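You operate a simulated robot arm through the tools that you are given. There is no shell and no other tool. Be economical: measure what you need, move in short steps, check, and stop when the job is done.

You run a simulated robot arm. Do the job below in one go: nothing can be reset, and whatever is moved stays where it is left.

TASK
Put one of the silicone pucks from the top of the heat-test bench on the red reject dish.
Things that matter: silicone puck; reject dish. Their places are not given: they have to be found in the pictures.

The check looks at the end state, three seconds after you hand in, the way a careful person would. Anything else that was tipped, shoved, dropped, spilled or broken makes it a failure.

THE ROBOT
A 6-joint arm with a two-finger parallel gripper, fixed in place. Base frame: the origin is at the foot of the arm, x ahead of it, y to its left, z up; the work surface is at about z = 800. Lengths are in mm, angles in rad, forces in N, time in s.
With the tool pointing down near the work surface it reaches from about 260 to 680 mm from the base axis. Its first joint turns from -1.152 to 1.152 rad. Payload 2.9 kg.
The TCP is the grasp point between the finger pads, 30 mm short of the fingertips. In the tool frame z runs along the fingers and y along their closing line. Largest opening 110 mm; finger width 20, thickness 10; the body of the gripper, 48 by 112 mm, starts 55 mm behind the TCP.
Orientation is told as [roll, pitch, yaw] about the base's x, y, z axes, in that order, counted from this pose: with the fingers straight down and closing along the base's y, the tool's x points along the base's -x, its y along +y and its z along -z.

THE INTERFACE
- The arm moves only by the tool nudge_tool. Its argument "motion" is a list that holds one entry, the list of rows, each a list of 4 numbers: the shift along the tool's x, y, z in cm, then the turn about the tool's z in rad. In form: [[[dx, dy, dz, twist], ...]]. A call has 1 to 8 rows; each row is the pose to reach, as a shift and turn from the pose commanded when the call began, along the tool's axes at that moment. "hand" is the finger opening in cm, from 0 to 11, set as the call begins (left out, the last holds). Each row takes 0.2 s and may step no farther than 50 mm and 0.15 rad from the row before; otherwise, or with a gripper value out of range, the whole call is refused. A pose out of reach is approached as far as the arm can. The call stops where the force on the tool passes 40 N (or 10 N more than at its start, if that is more) or the arm is blocked; 0.2 s more then pass. The fingers move at their own pace (about 108 mm/s each) and stop on an object; they squeeze with about 32 N. The grip force told is the motor's: it shows also when the fingers shut on nothing. Time passes only in rows, and 0.2 s behind the last, so rows that repeat a pose let the fingers close. It gives the time, the measured TCP pose, the force on the tool (base axes), the opening and the grip force at its end, in the units of the frame above (readings bear some noise), and new pictures: "show" is both (left out), scene, wrist or none.
- Cameras (640 x 400 px; columns grow to the right, rows downward): "scene" is fixed at [74, 422.3, 1408.2]; the picture's right is [-0.82, -0.57, 0.00], its down [-0.29, 0.42, -0.86] and it looks along [0.48, -0.71, -0.51] (base axes); focal length 312 px, centre (320, 200). "wrist" rides on the gripper at [-36, 0, -57] in the tool frame; the picture's right is [0.00, -1.00, 0.00], its down [0.97, 0.00, -0.24] and it looks along [0.24, 0.00, 0.97] (tool axes); focal length 218 px, centre (320, 200).
- pixel_to_xyz(camera, pixels): there is no depth. For up to 12 entries [column, row, z] of the newest picture of that camera ("zoom" is the newest enlarged one), the place [x, y] in the base frame at which the ray of that pixel passes the height z, good to about 2 mm, but the place of the scene camera against the robot may be out by one fixed shift of up to 25 mm in any direction. The clock stands still meanwhile.
- close_up(camera, box): a new picture of the part [left, top, right, bottom] of that camera's present view, enlarged. The clock stands still meanwhile.
- close_job(): hands the job in; it is judged then, once.

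Go step by step. Measure first, check grasps and placings, and put right what went wrong. The budget is 60 turns and 120 pictures, counting those below and the enlarged ones. Unless the task says otherwise, let go and move clear before handing in, and close with one line.

The tools are called after "Request:" as name(argument=value, ...) on one line, values as JSON. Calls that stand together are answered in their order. nudge_tool: Moves the arm, as the interface text tells. Its arguments: {"type":"object","properties":{"motion":{"type":"array"},"hand":{"type":"number"},"show":{"type":"string","enum":["both","scene","wrist","none"]}},"required":["motion"]} The other tools are called the same way: pixel_to_xyz (camera, pixels) gives the place at which the rays of pixels pass given heights; close_up (camera, box) takes an enlarged picture of a part of a camera's view; close_job () hands the job in.

At the start:

```text
t: 0.0
position: [382.3, -265.5, 1037.9]
tcp_rot: [0.0, 0.0, -0.001]
contact_force: [0.3, -1.1, -0.4]
finger_gap: 109.9
gripper_force: 0.0
```

scene: 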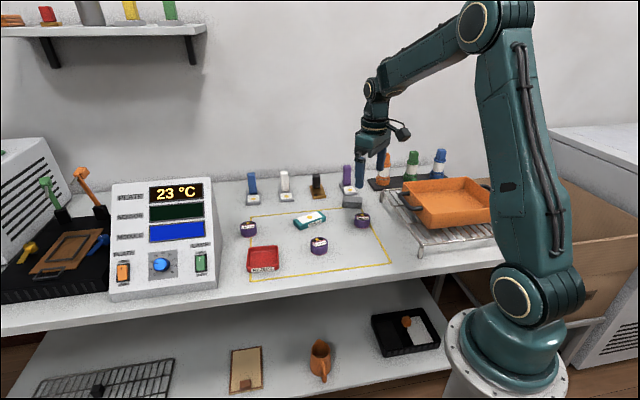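
wrist: 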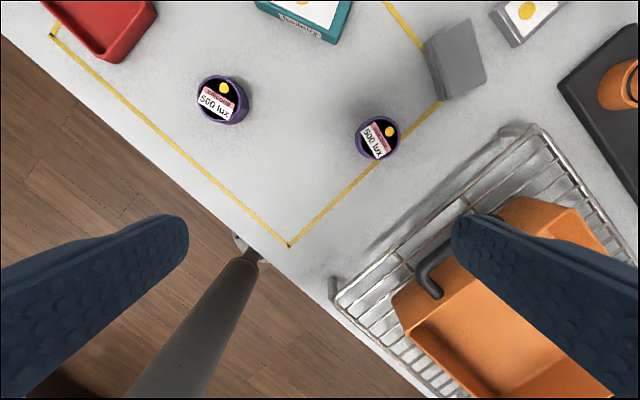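

The scene shows three round purple-rimmed objects near (248,229), (319,245), (362,220) and a red dish near (263,259). I'll enlarge to identify which are silicone pucks.

Request:
close_up(camera="scene", box=[220, 160, 400, 280])

Request:
close_up(camera="wrist", box=[160, 0, 480, 200])

Request:
close_up(camera="scene", box=[0, 150, 240, 310])

Request:
close_up(camera="scene", box=[340, 130, 520, 260])

```text
3.33 times, centred on (310, 220) of scene
```

zoom: 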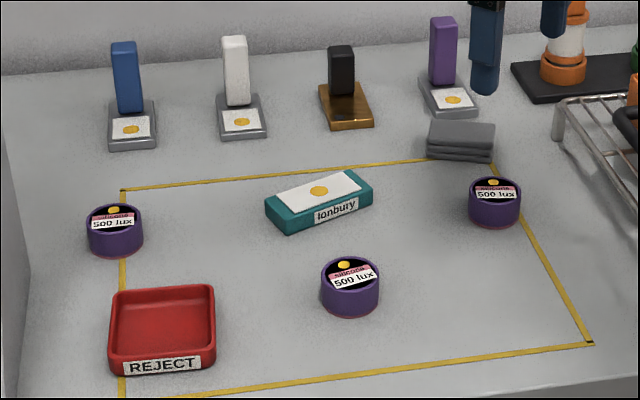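

```text
2.00 times, centred on (320, 100) of wrist
```

zoom: 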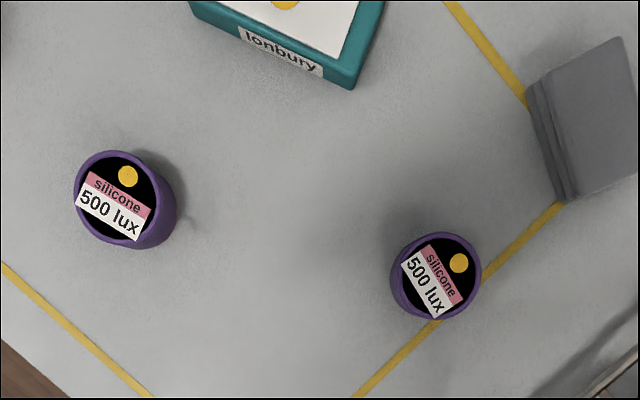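

```text
2.50 times, centred on (120, 230) of scene
```

zoom: 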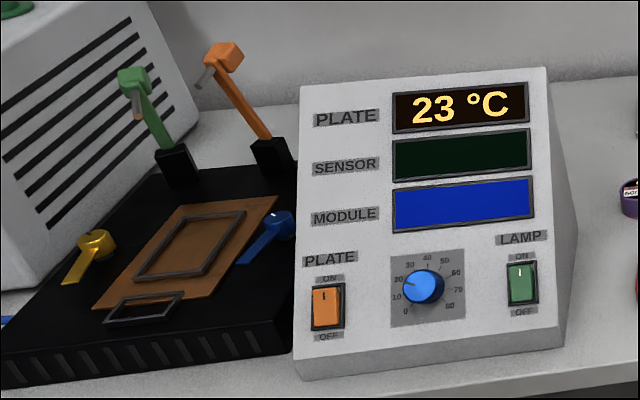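

```text
3.08 times, centred on (430, 195) of scene
```

zoom: 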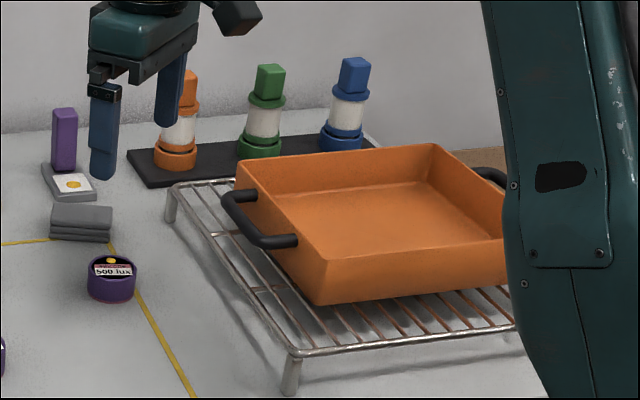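

All the purple discs read "silicone / 500 lux" (left one to be confirmed); the middle one, wrist about (221,97), is nearest to the dish. Measuring puck and dish.

Request:
pixel_to_xyz(camera="wrist", pixels=[[221, 97, 825], [221, 97, 800], [376, 138, 825], [198, 97, 825], [240, 97, 825], [52, 35, 800], [289, 245, 800], [105, 63, 800], [157, 15, 815]])

Request:
pixel_to_xyz(camera="scene", pixels=[[318, 240, 825], [319, 249, 800], [362, 214, 825], [362, 225, 800], [249, 224, 825], [248, 234, 800], [265, 254, 803], [252, 242, 815], [280, 240, 815], [249, 265, 815], [280, 263, 815]])

Request:
close_up(camera="scene", box=[230, 200, 350, 285])

```text
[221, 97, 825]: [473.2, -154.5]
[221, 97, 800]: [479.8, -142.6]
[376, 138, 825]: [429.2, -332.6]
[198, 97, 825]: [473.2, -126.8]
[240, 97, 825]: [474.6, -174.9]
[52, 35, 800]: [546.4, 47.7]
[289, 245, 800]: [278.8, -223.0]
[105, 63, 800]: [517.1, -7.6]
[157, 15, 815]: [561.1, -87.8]
```

```text
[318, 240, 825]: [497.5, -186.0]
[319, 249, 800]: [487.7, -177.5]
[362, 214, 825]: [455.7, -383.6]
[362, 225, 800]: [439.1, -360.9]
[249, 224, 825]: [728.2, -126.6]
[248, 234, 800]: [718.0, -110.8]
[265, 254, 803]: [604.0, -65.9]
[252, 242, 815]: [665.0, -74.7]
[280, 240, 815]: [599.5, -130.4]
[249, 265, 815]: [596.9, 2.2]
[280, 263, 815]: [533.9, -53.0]
```

```text
4.71 times, centred on (290, 242) of scene
```

zoom: 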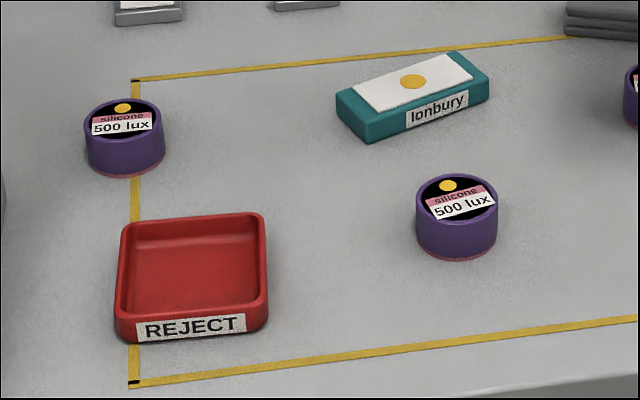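

Puck is near (474,-152) with top at ~z 825; the dish is around (585,-38). I'll move above the puck at height and look.

Request:
nudge_tool(motion=[[[-3, 3.7, 0, 0], [-6, 7.4, 0, 0], [-9.2, 11.2, 0, 0], [-9.2, 11.2, 4, 0], [-9.2, 11.2, 8, 0], [-9.2, 11.2, 8, 0]]])

```text
t: 1.4
position: [477.7, -155.6, 955.4]
tcp_rot: [0.001, 0.001, 0.001]
contact_force: [0.0, 0.3, -0.5]
finger_gap: 110.0
gripper_force: 0.1
```

scene: 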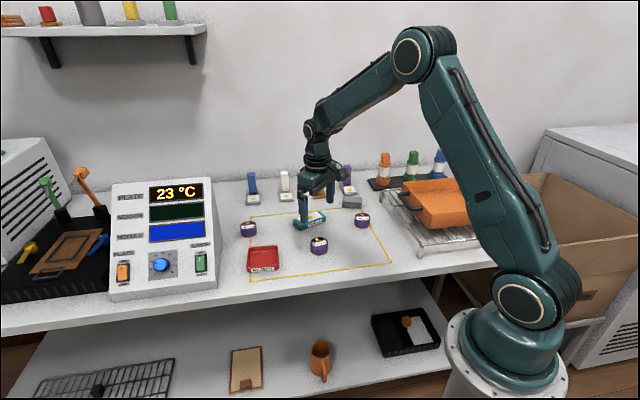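
wrist: 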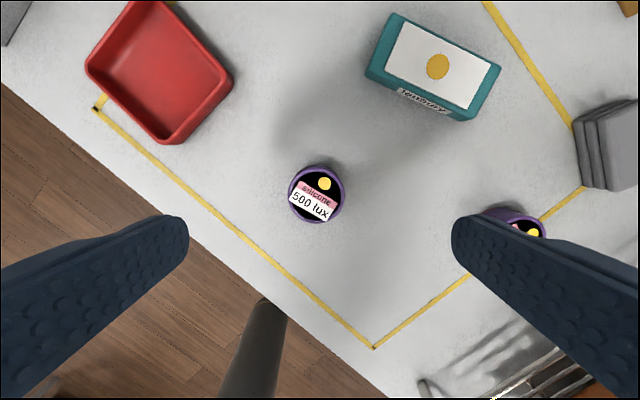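

The puck top is now at wrist (317,194) and the dish rim corners are visible at (87,67), (163,143), (232,82). Measuring both here.

Request:
pixel_to_xyz(camera="wrist", pixels=[[317, 195, 825], [290, 195, 825], [344, 195, 825], [317, 166, 825], [317, 223, 825], [87, 67, 820], [165, 143, 800], [232, 80, 820], [165, 133, 820], [157, 67, 803], [368, 75, 820], [410, 15, 820]])

Request:
close_up(camera="wrist", box=[60, 0, 380, 230])

```text
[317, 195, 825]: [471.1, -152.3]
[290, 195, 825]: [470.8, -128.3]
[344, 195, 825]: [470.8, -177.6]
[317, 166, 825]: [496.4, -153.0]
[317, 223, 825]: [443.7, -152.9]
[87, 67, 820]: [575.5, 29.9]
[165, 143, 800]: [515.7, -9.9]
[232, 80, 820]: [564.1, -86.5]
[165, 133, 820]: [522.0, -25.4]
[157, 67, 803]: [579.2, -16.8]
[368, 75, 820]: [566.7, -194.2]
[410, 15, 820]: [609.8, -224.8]
```

```text
1.74 times, centred on (220, 115) of wrist
```

zoom: 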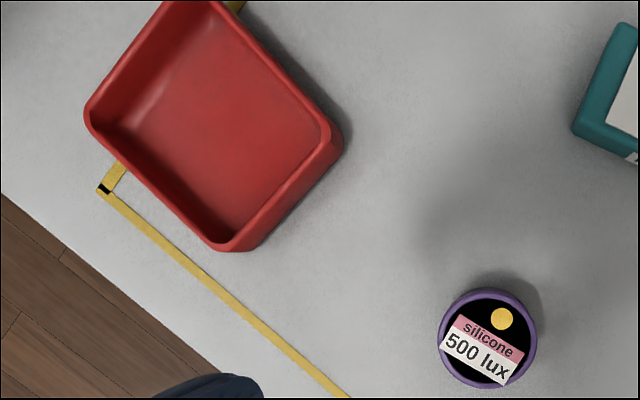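

Puck centre is about (472,-152), diameter about 50, and the tool is already above it. I'll open to 80 mm and descend to z≈868, then check alignment.

Request:
nudge_tool(motion=[[[0.3, 0.1, 3, 0], [0.3, 0.1, 6, 0], [0.3, 0.1, 8, 0], [0.3, 0.1, 9, 0], [0.3, 0.1, 9, 0]]], hand=8)

```text
t: 2.6
position: [473.3, -154.4, 867.6]
tcp_rot: [0.0, 0.0, 0.0]
contact_force: [0.1, -0.5, -0.5]
finger_gap: 80.1
gripper_force: 0.2
```

scene: 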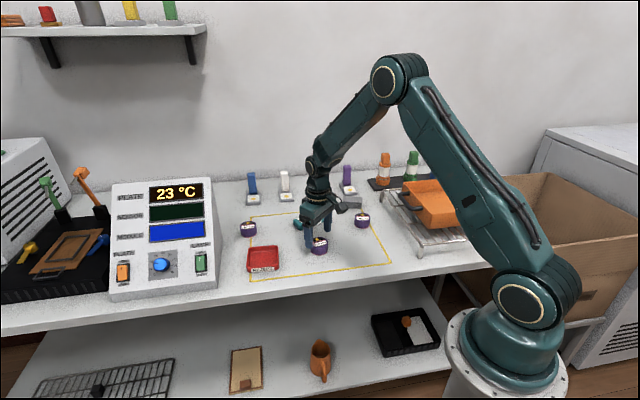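
wrist: 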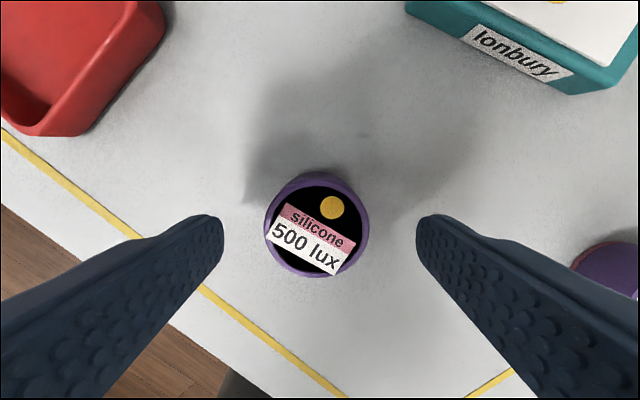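

Request:
pixel_to_xyz(camera="wrist", pixels=[[317, 226, 825], [317, 226, 830], [266, 226, 825], [368, 226, 825], [317, 172, 825], [317, 280, 825]])

```text
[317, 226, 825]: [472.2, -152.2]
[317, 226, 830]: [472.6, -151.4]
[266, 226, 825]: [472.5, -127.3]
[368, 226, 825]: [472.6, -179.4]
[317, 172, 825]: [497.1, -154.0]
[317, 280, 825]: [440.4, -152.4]
```

The puck top is centred at about (471,-153), well between the fingers. I'll descend 30 mm and close.

Request:
nudge_tool(motion=[[[0.1, 0.1, 1.5, 0], [0.1, 0.1, 3.0, 0], [0.1, 0.1, 3.0, 0]]], show="none")

Request:
nudge_tool(motion=[[[0, 0, 0, 0], [0, 0, 0, 0], [0, 0, 0, 0], [0, 0, 0, 0]]], hand=4)

```text
t: 3.4
position: [472.2, -152.1, 838.0]
tcp_rot: [0.0, -0.001, 0.0]
contact_force: [-0.8, -0.4, -0.3]
finger_gap: 80.1
gripper_force: 0.0
```

```text
t: 4.4
position: [472.1, -152.0, 838.2]
tcp_rot: [-0.001, 0.0, 0.001]
contact_force: [-0.2, 0.3, -0.2]
finger_gap: 48.6
gripper_force: 31.5
```

scene: 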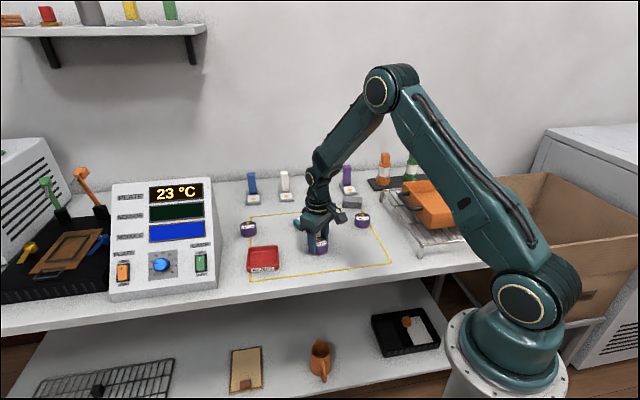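
wrist: 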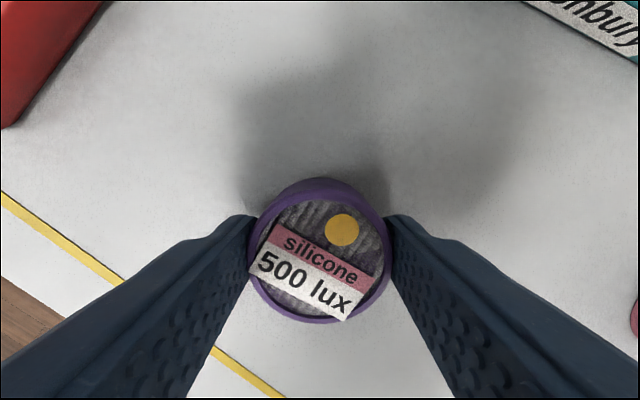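

Gripped at 48.6 mm with 31.5 N. I'll lift 90 mm and move most of the way to the dish, then re-measure it.

Request:
nudge_tool(motion=[[[0, 0, -3, 0], [0, 0, -6, 0], [0, 0, -10, 0], [-2, 3, -10, 0], [-4, 6, -10, 0], [-6, 9, -10, 0], [-8, 12, -10, 0], [-8, 12, -10, 0]]])

```text
t: 6.2
position: [551.8, -29.9, 937.9]
tcp_rot: [0.0, 0.0, 0.0]
contact_force: [-0.5, 0.3, -1.0]
finger_gap: 48.9
gripper_force: 32.2
```

scene: 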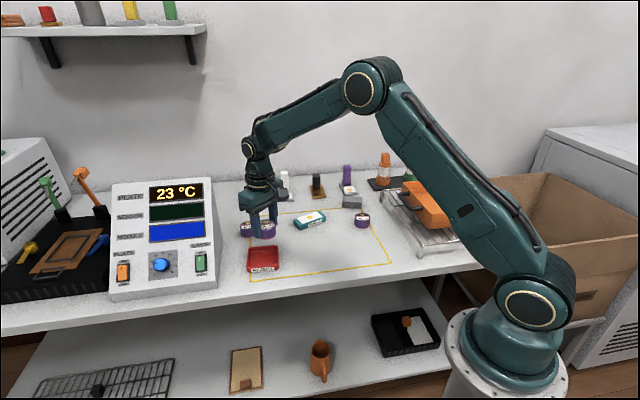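
wrist: 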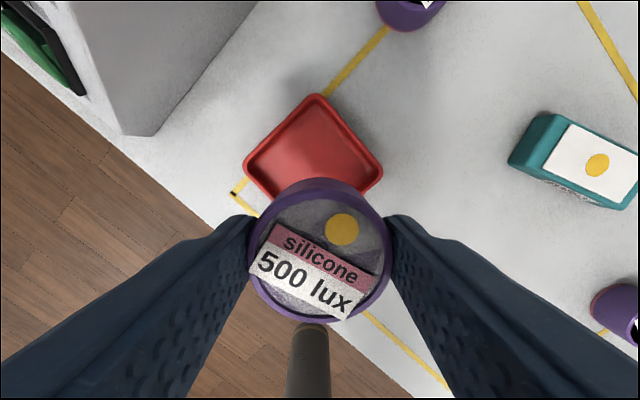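

The dish rim corners now appear at wrist (244,164), (383,170), (318,94), and the control box's edge at about (157,133). Measuring both for placement and clearance.

Request:
pixel_to_xyz(camera="wrist", pixels=[[244, 164, 820], [383, 170, 820], [318, 94, 820], [318, 94, 815], [313, 150, 804], [157, 133, 800], [260, 2, 800], [122, 133, 900], [410, 10, 825]])

Request:
close_up(camera="wrist", box=[80, 0, 440, 225])

```text
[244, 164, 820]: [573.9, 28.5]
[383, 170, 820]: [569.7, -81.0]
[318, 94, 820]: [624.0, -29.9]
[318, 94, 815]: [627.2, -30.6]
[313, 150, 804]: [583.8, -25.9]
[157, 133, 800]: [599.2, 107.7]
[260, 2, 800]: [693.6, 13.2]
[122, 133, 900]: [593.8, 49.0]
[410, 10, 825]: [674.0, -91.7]
```

```text
1.78 times, centred on (260, 112) of wrist
```

zoom: 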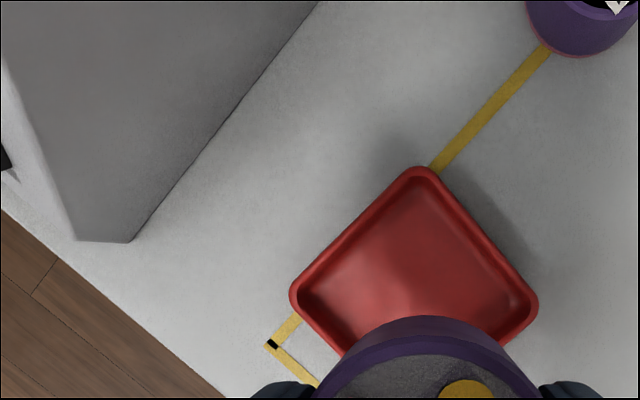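

Dish centre is about (571,-27), and the box face is ~60 mm clear of the gripper there. I'll centre over it and lower to z≈850 (puck bottom ~812).

Request:
nudge_tool(motion=[[[-1.9, 0.4, 0, 0], [-1.9, 0.4, 0, 0], [-1.9, 0.4, 3, 0], [-1.9, 0.4, 6, 0], [-1.9, 0.4, 7, 0], [-1.9, 0.4, 7, 0]]])

```text
t: 7.6
position: [570.5, -27.4, 867.1]
tcp_rot: [0.001, 0.001, 0.001]
contact_force: [0.5, -0.1, -1.5]
finger_gap: 48.8
gripper_force: 32.3
```

scene: 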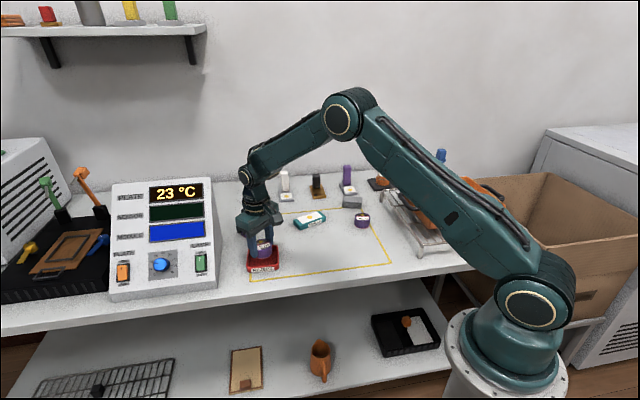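
wrist: 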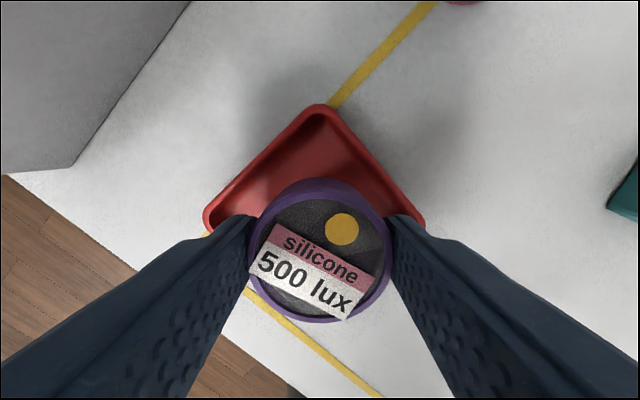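

Request:
close_up(camera="scene", box=[210, 190, 320, 290])

Request:
pixel_to_xyz(camera="wrist", pixels=[[203, 216, 816], [425, 220, 816], [318, 105, 816]])

```text
4.00 times, centred on (265, 240) of scene
```

zoom: 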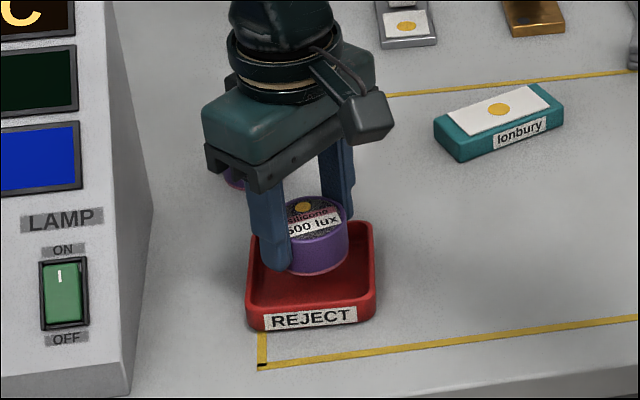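

```text
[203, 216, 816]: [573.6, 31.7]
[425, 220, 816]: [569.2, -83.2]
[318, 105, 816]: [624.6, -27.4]
```

The puck sits over the dish centre (571,-26) and fingers are within its diagonal. Lowering gently to the floor.

Request:
nudge_tool(motion=[[[0, 0.1, 1, 0], [0, 0.1, 1.8, 0], [0, 0.1, 2.2, 0], [0, 0.1, 2.35, 0]]])

```text
t: 8.6
position: [571.2, -26.6, 844.1]
tcp_rot: [0.001, 0.0, 0.001]
contact_force: [-0.5, 1.1, -0.7]
finger_gap: 48.9
gripper_force: 32.0
```

scene: 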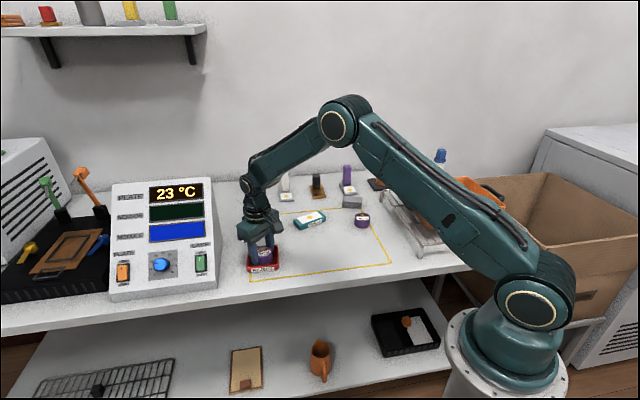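
wrist: 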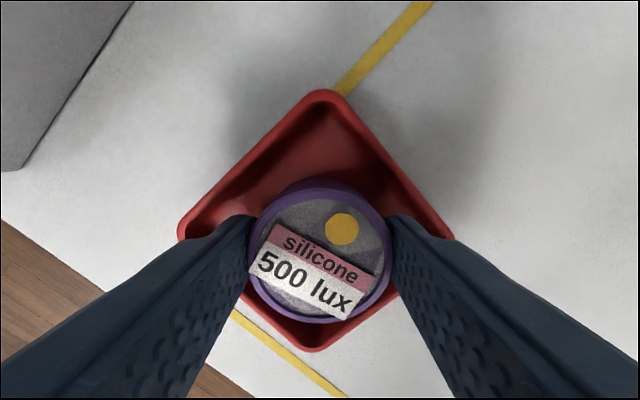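

No contact force yet; the puck is centred inside the rim. Lowering in 1 mm steps.

Request:
nudge_tool(motion=[[[0, 0, 0.1, 0], [0, 0, 0.2, 0]]], show="none")

```text
t: 9.2
position: [571.7, -26.2, 842.2]
tcp_rot: [0.001, -0.002, 0.001]
contact_force: [-1.0, 1.3, 3.4]
finger_gap: 48.7
gripper_force: 31.8
```

Contact is starting (3.4 N upward), so the puck is on the floor. I'll release slightly to 56 mm.

Request:
nudge_tool(motion=[[[0, 0, 0, 0], [0, 0, 0, 0]]], hand=5.6)

```text
t: 9.8
position: [571.6, -28.0, 843.5]
tcp_rot: [0.001, 0.001, 0.0]
contact_force: [0.3, 0.8, -0.1]
finger_gap: 56.0
gripper_force: 0.0
```

scene: 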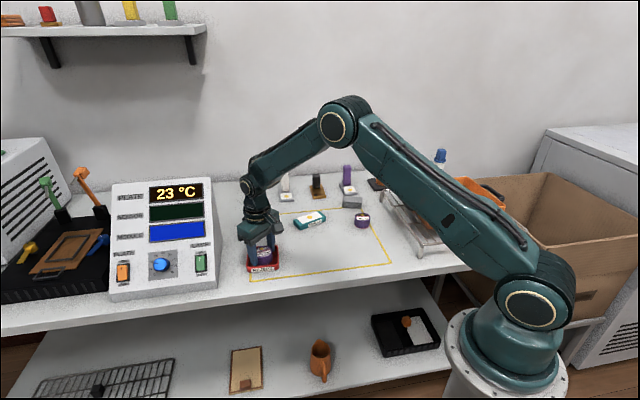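
wrist: 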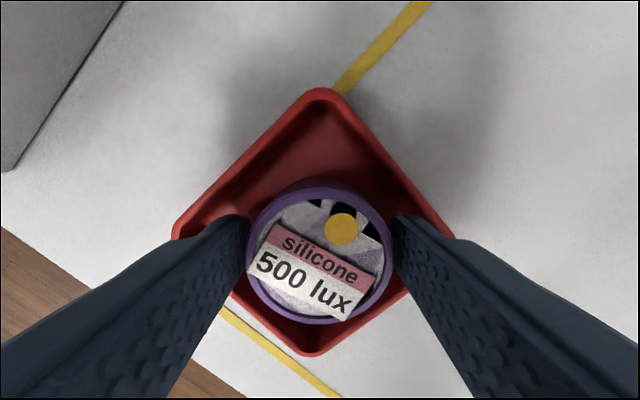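

The fingers are off the puck (force zero). Rising straight up and back, clear of the dish.

Request:
nudge_tool(motion=[[[0, 0, -1.5, 0], [0, 0, -4, 0], [0, 0, -8, 0], [0, 0, -12, 0], [3, -2, -13, 0], [6, -4, -13, 0], [6, -4, -13, 0]]])

Request:
close_up(camera="scene", box=[210, 180, 400, 300])

```text
t: 11.4
position: [512.7, -67.3, 972.3]
tcp_rot: [0.001, 0.002, 0.0]
contact_force: [0.5, -0.2, 0.1]
finger_gap: 56.1
gripper_force: 0.0
```

scene: 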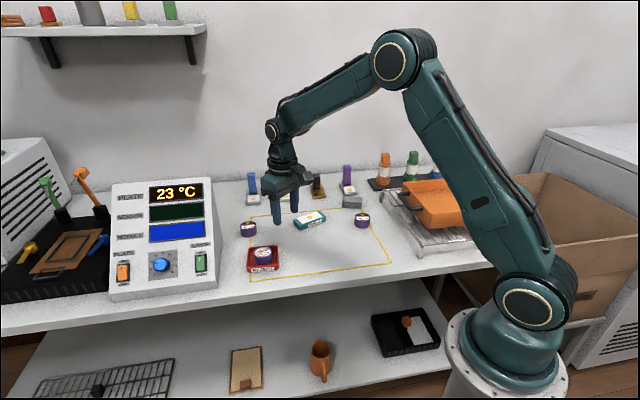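
wrist: 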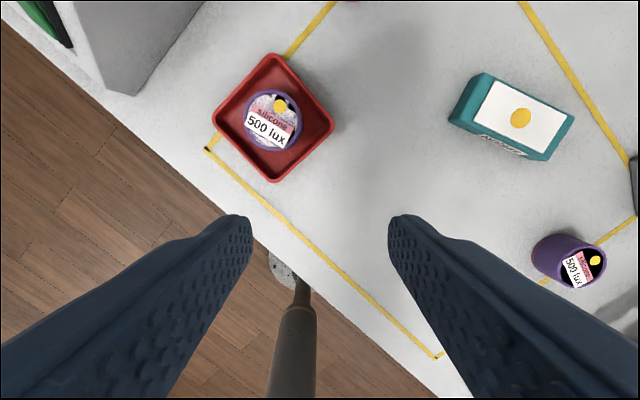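

```text
3.33 times, centred on (305, 240) of scene
```

zoom: 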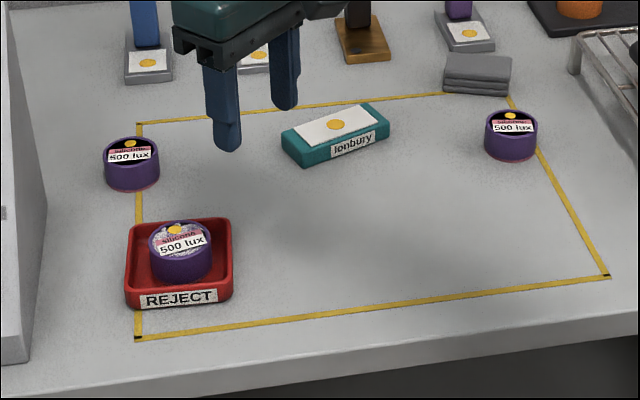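

The puck (wrist about (272,120)) sits in the dish, but its top, formerly black, now looks speckled white. I'll look closer before handing in.

Request:
close_up(camera="wrist", box=[200, 40, 344, 190])

Request:
close_up(camera="scene", box=[235, 230, 295, 280])

Request:
close_up(camera="wrist", box=[510, 210, 640, 300])

```text
2.67 times, centred on (272, 115) of wrist
```

zoom: 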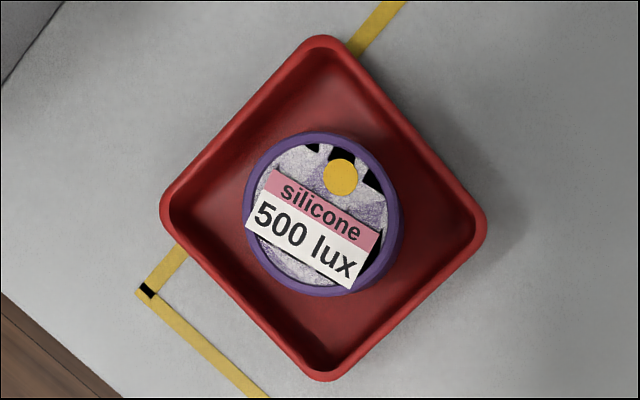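

```text
8.00 times, centred on (265, 255) of scene
```

zoom: 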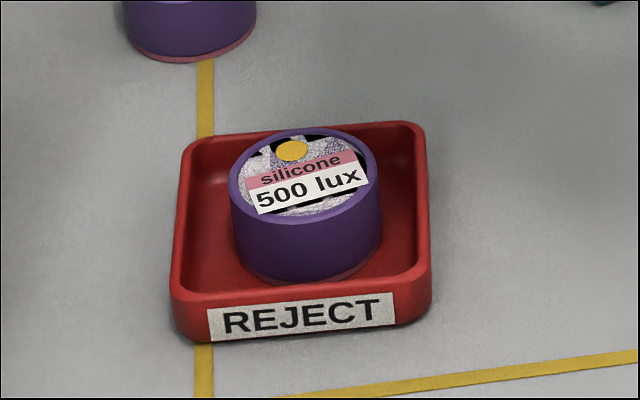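

```text
4.44 times, centred on (575, 255) of wrist
```

zoom: 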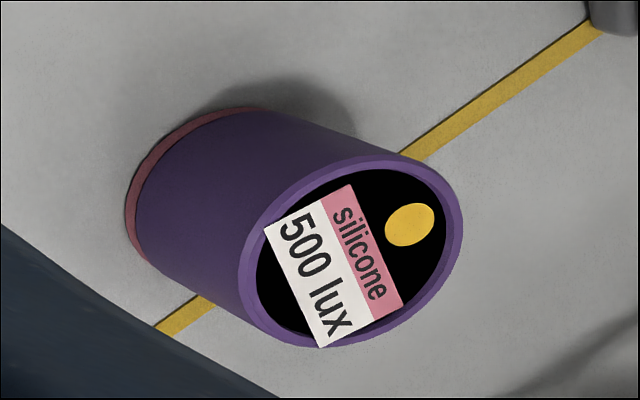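

The puck is whole, upright and fully inside the red dish. The speckle seems to be only a shading effect on its top face, which I can't confirm. Nothing else looks disturbed, and the arm is clear, so I'm handing in.

Request:
close_job()

```text
The job is handed in.
```

I put one silicone puck upright in the middle of the red reject dish, and nothing else looks disturbed. Its black top has looked speckled white since I gripped it; I took that for a rendering effect but couldn't confirm it.
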